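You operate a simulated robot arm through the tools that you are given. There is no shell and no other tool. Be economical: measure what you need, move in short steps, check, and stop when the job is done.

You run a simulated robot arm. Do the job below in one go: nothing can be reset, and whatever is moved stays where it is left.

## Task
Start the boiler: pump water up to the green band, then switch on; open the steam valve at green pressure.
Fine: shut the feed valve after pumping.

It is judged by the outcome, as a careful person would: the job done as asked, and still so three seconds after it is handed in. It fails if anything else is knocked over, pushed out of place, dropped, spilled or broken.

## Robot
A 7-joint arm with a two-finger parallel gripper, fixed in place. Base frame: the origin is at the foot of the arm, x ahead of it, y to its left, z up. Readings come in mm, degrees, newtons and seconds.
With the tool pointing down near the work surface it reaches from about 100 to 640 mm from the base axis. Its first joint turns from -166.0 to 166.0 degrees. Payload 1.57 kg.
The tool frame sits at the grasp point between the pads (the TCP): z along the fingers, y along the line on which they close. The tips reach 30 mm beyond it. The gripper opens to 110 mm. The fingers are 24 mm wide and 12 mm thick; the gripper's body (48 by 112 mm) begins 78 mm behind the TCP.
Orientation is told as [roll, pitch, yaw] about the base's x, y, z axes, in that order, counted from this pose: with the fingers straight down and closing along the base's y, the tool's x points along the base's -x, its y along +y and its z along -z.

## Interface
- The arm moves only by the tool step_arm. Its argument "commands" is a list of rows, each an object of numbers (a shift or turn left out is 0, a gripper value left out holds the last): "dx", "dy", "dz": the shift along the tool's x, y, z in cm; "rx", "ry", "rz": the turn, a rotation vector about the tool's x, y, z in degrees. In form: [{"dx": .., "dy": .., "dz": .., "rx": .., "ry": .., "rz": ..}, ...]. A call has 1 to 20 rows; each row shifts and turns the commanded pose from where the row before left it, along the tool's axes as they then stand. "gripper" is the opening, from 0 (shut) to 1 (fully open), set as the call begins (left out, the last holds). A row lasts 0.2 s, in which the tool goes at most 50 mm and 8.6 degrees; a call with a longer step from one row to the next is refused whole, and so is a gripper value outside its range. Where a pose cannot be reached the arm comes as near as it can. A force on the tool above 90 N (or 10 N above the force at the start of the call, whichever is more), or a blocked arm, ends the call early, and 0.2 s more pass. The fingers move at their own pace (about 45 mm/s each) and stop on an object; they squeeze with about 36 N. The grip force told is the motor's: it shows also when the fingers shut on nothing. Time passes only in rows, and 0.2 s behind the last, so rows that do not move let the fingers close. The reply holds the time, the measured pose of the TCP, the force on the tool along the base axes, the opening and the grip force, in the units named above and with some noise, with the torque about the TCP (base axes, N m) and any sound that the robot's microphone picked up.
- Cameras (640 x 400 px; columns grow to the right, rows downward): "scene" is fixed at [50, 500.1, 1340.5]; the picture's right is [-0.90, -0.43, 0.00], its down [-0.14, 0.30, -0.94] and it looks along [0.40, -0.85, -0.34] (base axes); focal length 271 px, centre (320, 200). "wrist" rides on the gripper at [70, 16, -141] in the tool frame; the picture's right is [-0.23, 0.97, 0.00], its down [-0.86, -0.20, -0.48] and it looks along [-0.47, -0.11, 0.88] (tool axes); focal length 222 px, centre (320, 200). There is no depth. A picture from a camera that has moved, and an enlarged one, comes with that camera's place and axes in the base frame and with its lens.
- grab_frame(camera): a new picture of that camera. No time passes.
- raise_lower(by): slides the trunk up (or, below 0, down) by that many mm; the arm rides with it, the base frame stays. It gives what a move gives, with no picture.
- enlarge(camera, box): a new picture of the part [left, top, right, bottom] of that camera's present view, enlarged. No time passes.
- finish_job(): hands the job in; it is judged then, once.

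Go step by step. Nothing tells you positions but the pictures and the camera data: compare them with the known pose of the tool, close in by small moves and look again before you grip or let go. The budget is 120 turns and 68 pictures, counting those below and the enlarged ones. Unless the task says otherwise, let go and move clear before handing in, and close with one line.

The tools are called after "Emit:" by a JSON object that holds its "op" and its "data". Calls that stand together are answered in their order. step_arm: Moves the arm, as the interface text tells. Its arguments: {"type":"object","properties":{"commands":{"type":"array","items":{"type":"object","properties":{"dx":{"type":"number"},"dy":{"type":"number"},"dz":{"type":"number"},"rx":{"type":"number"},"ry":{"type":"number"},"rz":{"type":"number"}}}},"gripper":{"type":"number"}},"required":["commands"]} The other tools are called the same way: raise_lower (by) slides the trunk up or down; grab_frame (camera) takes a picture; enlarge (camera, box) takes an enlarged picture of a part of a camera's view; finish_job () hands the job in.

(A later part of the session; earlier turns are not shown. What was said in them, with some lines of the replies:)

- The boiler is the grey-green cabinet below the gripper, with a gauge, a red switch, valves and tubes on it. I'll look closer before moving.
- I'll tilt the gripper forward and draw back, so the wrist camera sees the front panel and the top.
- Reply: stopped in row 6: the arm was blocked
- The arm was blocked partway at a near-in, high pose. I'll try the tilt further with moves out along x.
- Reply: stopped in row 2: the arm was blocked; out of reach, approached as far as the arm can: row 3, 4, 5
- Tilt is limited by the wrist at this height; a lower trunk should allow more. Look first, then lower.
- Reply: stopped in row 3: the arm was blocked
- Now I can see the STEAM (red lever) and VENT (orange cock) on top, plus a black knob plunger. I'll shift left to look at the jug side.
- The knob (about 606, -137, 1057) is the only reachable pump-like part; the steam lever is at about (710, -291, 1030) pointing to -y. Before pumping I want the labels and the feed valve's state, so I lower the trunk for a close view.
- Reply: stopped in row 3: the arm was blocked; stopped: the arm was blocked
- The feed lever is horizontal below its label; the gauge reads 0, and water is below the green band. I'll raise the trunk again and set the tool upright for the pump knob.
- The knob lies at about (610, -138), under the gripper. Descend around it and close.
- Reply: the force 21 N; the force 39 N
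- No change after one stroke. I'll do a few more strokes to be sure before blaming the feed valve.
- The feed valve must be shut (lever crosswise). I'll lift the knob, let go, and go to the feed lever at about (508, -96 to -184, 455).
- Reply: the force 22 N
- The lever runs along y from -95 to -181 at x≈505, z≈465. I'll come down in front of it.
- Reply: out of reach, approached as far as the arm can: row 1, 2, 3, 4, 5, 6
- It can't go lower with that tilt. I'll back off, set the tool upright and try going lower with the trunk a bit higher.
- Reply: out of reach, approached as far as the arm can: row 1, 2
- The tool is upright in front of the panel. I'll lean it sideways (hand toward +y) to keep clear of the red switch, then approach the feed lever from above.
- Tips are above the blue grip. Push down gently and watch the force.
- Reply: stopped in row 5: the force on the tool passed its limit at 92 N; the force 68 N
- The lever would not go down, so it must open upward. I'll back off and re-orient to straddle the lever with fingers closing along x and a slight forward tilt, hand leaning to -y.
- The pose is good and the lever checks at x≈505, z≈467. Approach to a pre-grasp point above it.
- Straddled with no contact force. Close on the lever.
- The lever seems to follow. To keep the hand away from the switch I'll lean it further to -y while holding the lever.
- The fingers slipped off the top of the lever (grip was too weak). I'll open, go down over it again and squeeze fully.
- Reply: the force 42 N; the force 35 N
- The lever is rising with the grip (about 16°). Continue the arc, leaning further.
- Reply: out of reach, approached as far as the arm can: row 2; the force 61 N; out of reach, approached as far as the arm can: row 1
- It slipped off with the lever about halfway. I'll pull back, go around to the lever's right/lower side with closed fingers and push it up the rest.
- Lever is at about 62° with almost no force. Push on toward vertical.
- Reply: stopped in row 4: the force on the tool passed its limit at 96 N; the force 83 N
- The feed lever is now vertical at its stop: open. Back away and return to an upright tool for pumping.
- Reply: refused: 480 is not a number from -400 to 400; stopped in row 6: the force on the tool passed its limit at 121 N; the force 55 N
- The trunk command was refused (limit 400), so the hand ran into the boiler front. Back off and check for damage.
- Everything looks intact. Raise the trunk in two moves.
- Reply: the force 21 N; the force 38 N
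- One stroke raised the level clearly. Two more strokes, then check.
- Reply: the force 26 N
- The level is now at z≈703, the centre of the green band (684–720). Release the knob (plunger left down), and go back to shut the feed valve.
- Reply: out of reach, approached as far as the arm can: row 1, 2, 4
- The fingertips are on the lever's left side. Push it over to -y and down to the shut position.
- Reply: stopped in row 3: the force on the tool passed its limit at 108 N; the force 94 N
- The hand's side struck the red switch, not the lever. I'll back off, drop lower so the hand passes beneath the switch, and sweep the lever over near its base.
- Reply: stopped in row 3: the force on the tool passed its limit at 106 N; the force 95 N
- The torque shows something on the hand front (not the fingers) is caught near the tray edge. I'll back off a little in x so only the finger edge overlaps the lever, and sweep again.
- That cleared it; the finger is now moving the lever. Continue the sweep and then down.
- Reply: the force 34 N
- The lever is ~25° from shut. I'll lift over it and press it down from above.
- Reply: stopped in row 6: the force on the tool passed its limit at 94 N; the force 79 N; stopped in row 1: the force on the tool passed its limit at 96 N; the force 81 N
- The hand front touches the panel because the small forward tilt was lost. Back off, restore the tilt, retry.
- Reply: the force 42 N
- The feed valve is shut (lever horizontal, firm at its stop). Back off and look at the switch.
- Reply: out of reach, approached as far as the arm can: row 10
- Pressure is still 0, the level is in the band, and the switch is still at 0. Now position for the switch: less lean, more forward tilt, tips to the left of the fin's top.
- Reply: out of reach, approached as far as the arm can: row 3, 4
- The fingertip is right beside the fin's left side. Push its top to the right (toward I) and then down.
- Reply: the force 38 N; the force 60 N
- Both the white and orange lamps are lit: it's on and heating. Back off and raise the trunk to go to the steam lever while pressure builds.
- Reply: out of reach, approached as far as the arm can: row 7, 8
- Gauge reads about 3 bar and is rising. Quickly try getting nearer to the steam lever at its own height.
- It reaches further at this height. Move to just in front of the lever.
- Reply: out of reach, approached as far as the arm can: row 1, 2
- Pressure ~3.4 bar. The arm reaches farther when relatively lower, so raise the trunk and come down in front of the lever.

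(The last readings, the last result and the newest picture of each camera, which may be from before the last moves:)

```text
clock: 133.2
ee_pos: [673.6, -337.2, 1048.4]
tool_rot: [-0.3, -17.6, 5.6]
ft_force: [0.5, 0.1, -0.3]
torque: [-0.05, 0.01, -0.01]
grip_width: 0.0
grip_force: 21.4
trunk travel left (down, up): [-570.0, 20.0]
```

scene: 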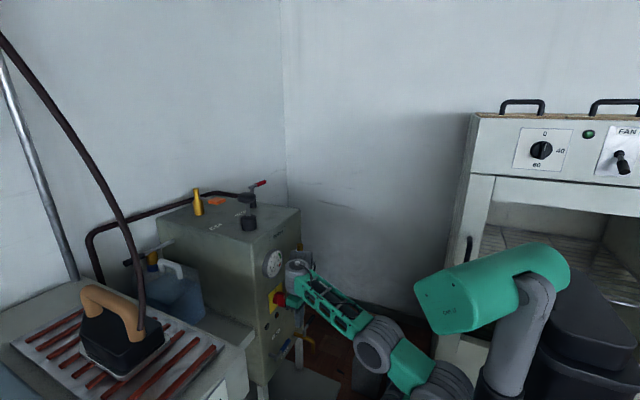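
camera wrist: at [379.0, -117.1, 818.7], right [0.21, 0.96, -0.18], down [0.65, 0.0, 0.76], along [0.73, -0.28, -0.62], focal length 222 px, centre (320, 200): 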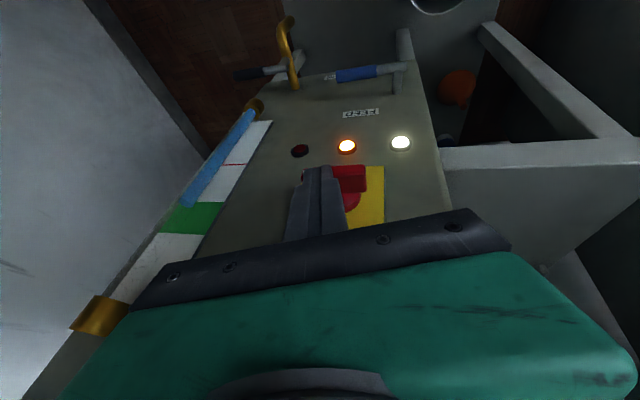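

Tip is just short of the lever at ~3.9 bar. Wait a moment, then push +x (counter-clockwise, as the feed valve opened).

Emit:
{"op": "step_arm", "data": {"commands": [{}, {}, {"dx": -1.14, "dy": -0.1, "dz": 0.36}, {"dx": -1.14, "dy": -0.1, "dz": 0.36}]}}

```text
clock: 134.2
ee_pos: [693.6, -337.4, 1049.7]
tool_rot: [-0.1, -17.2, 5.3]
ft_force: [-14.5, 2.1, -3.5]
torque: [0.23, 0.3, 0.08]
grip_width: 0.2
grip_force: 21.2
trunk travel left (down, up): [-570.0, 20.0]
```

The lever is yielding. Continue the arc.

Emit:
{"op": "step_arm", "data": {"commands": [{"dx": -1.45, "dy": 0.16, "dz": 0.45}, {"dx": -1.4, "dy": 0.67, "dz": 0.42}, {"dx": -1.25, "dy": 1.09, "dz": 0.36}, {"dx": -0.89, "dy": 1.32, "dz": 0.24}]}}

```text
clock: 135.1
ee_pos: [699.1, -321.4, 1041.2]
tool_rot: [0.4, -15.4, 3.7]
ft_force: [-58.1, -30.6, 3.7]
torque: [-0.33, 0.48, -0.9]
grip_width: 0.2
grip_force: 21.6
out of reach, approached as far as the arm can: row 1, 2, 3
trunk travel left (down, up): [-570.0, 20.0]
stopped in row 4: the force on the tool passed its limit at 96 N (the readings are from after the stop); the commanded pose is now the measured one
```

Emit:
{"op": "enlarge", "data": {"camera": "scene", "box": [225, 160, 305, 290]}}

```text
3.08 times, centred on (265, 225) of scene
camera zoom: at [50.0, 500.1, 1340.5], right [-0.9, -0.43, 0.0], down [-0.14, 0.3, -0.94], along [0.4, -0.85, -0.34], focal length 835 px, centre (489, 123)
```

zoom: 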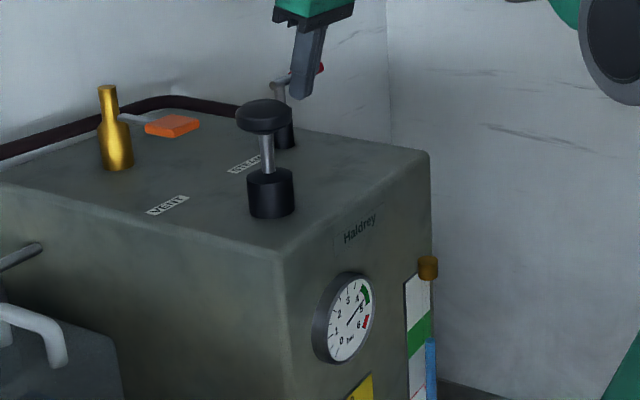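

Pushing +x meets a stop and the needle is in the green (~4.6); so it opens toward -x. I'll lift, turn the gripper 90° wide open, to hook the lever from behind and pull.

Emit:
{"op": "step_arm", "data": {"commands": [{"dx": 0.6, "dz": -3, "dy": -0.8}, {"dz": -3.2, "dy": -1.2, "rz": -8.5}, {"dz": -1.5, "dy": -1.2, "rz": -8.5}, {"rz": -8.5}, {"rz": -8.5}, {"rz": -8.5}, {"rz": -8.5}, {"rz": -8.5}, {"rz": -8.5}, {"rz": -8.5}, {"rz": -8.5}], "gripper": 0.9}}

```text
clock: 137.5
ee_pos: [650.3, -355.3, 1099.0]
tool_rot: [-15.9, -1.4, 90.2]
ft_force: [0.4, 0.0, -0.9]
torque: [-0.03, -0.04, 0.0]
grip_width: 99.2
grip_force: 0.1
out of reach, approached as far as the arm can: row 2, 3
trunk travel left (down, up): [-570.0, 20.0]
```

Emit:
{"op": "step_arm", "data": {"commands": [{"dy": -0.8, "dz": 2.3}, {"dy": -0.5, "dz": 2.0}, {"dy": 0.38, "dz": 1.34}, {"dy": 0.38, "dz": 1.34}]}}

```text
clock: 138.5
ee_pos: [674.9, -353.8, 1032.0]
tool_rot: [-15.9, -1.6, 90.1]
ft_force: [0.1, -0.1, -1.4]
torque: [0.02, 0.02, 0.01]
grip_width: 99.0
grip_force: 0.0
trunk travel left (down, up): [-570.0, 20.0]
```

No contact on descent, so the back finger should be behind the lever. Pull.

Emit:
{"op": "step_arm", "data": {"commands": [{"dy": 1.44, "dz": -0.41, "dx": -0.2}, {"dy": 1.44, "dz": -0.41, "dx": -0.5}, {"dy": 1.44, "dz": -0.41, "dx": -0.9}, {"dy": 1.15, "dz": -0.33, "dx": -1.2}, {"dy": 0.77, "dz": -0.22, "dx": -1.5}, {"dy": 0.38, "dz": -0.11, "dx": -1.5}]}}

```text
clock: 139.9
ee_pos: [606.8, -317.7, 1032.3]
tool_rot: [-16.2, -1.8, 88.6]
ft_force: [17.3, -64.1, -11.0]
torque: [-0.08, 0.07, -4.06]
grip_width: 110.1
grip_force: 6.5
trunk travel left (down, up): [-570.0, 20.0]
```

The lever came round and is now firm against its stop pointing -x. Ease off, lift clear, and check.

Emit:
{"op": "step_arm", "data": {"commands": [{"dx": 1.5}, {"dz": -3}, {"dz": -3}, {"dz": -3}]}}

Emit:
{"op": "enlarge", "data": {"camera": "scene", "box": [225, 160, 305, 290]}}

```text
clock: 140.9
ee_pos: [579.1, -309.6, 1125.0]
tool_rot: [-15.8, -1.4, 90.2]
ft_force: [0.2, 0.7, 1.1]
torque: [-0.13, 0.02, -0.05]
grip_width: 98.7
grip_force: 0.1
trunk travel left (down, up): [-570.0, 20.0]
```

```text
3.08 times, centred on (265, 225) of scene
camera zoom: at [50.0, 500.1, 1340.5], right [-0.9, -0.43, 0.0], down [-0.14, 0.3, -0.94], along [0.4, -0.85, -0.34], focal length 835 px, centre (489, 123)
```

zoom: 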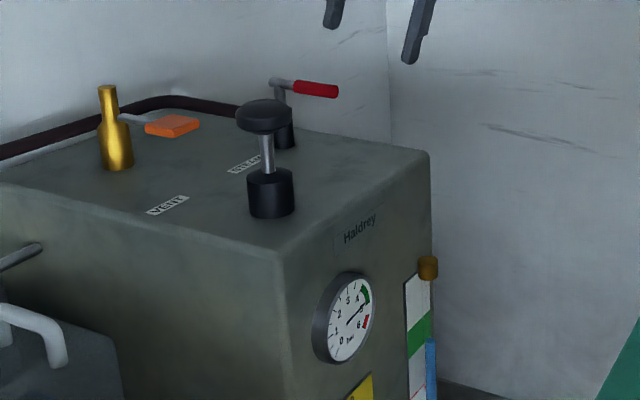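

The steam lever points straight at -x (open), the gauge needle rests in the green, the water stands in the green band, and the feed valve is shut. The gripper is clear, so I'm handing in.

Emit:
{"op": "finish_job", "data": {}}

```text
The job is handed in.
```

The boiler is running: the water was pumped to the green band, the feed valve was shut, and the heater was switched on. The steam valve was opened at about 4.6 bar, in the green; on the way the hand bumped the boiler front a few times, with no visible damage.
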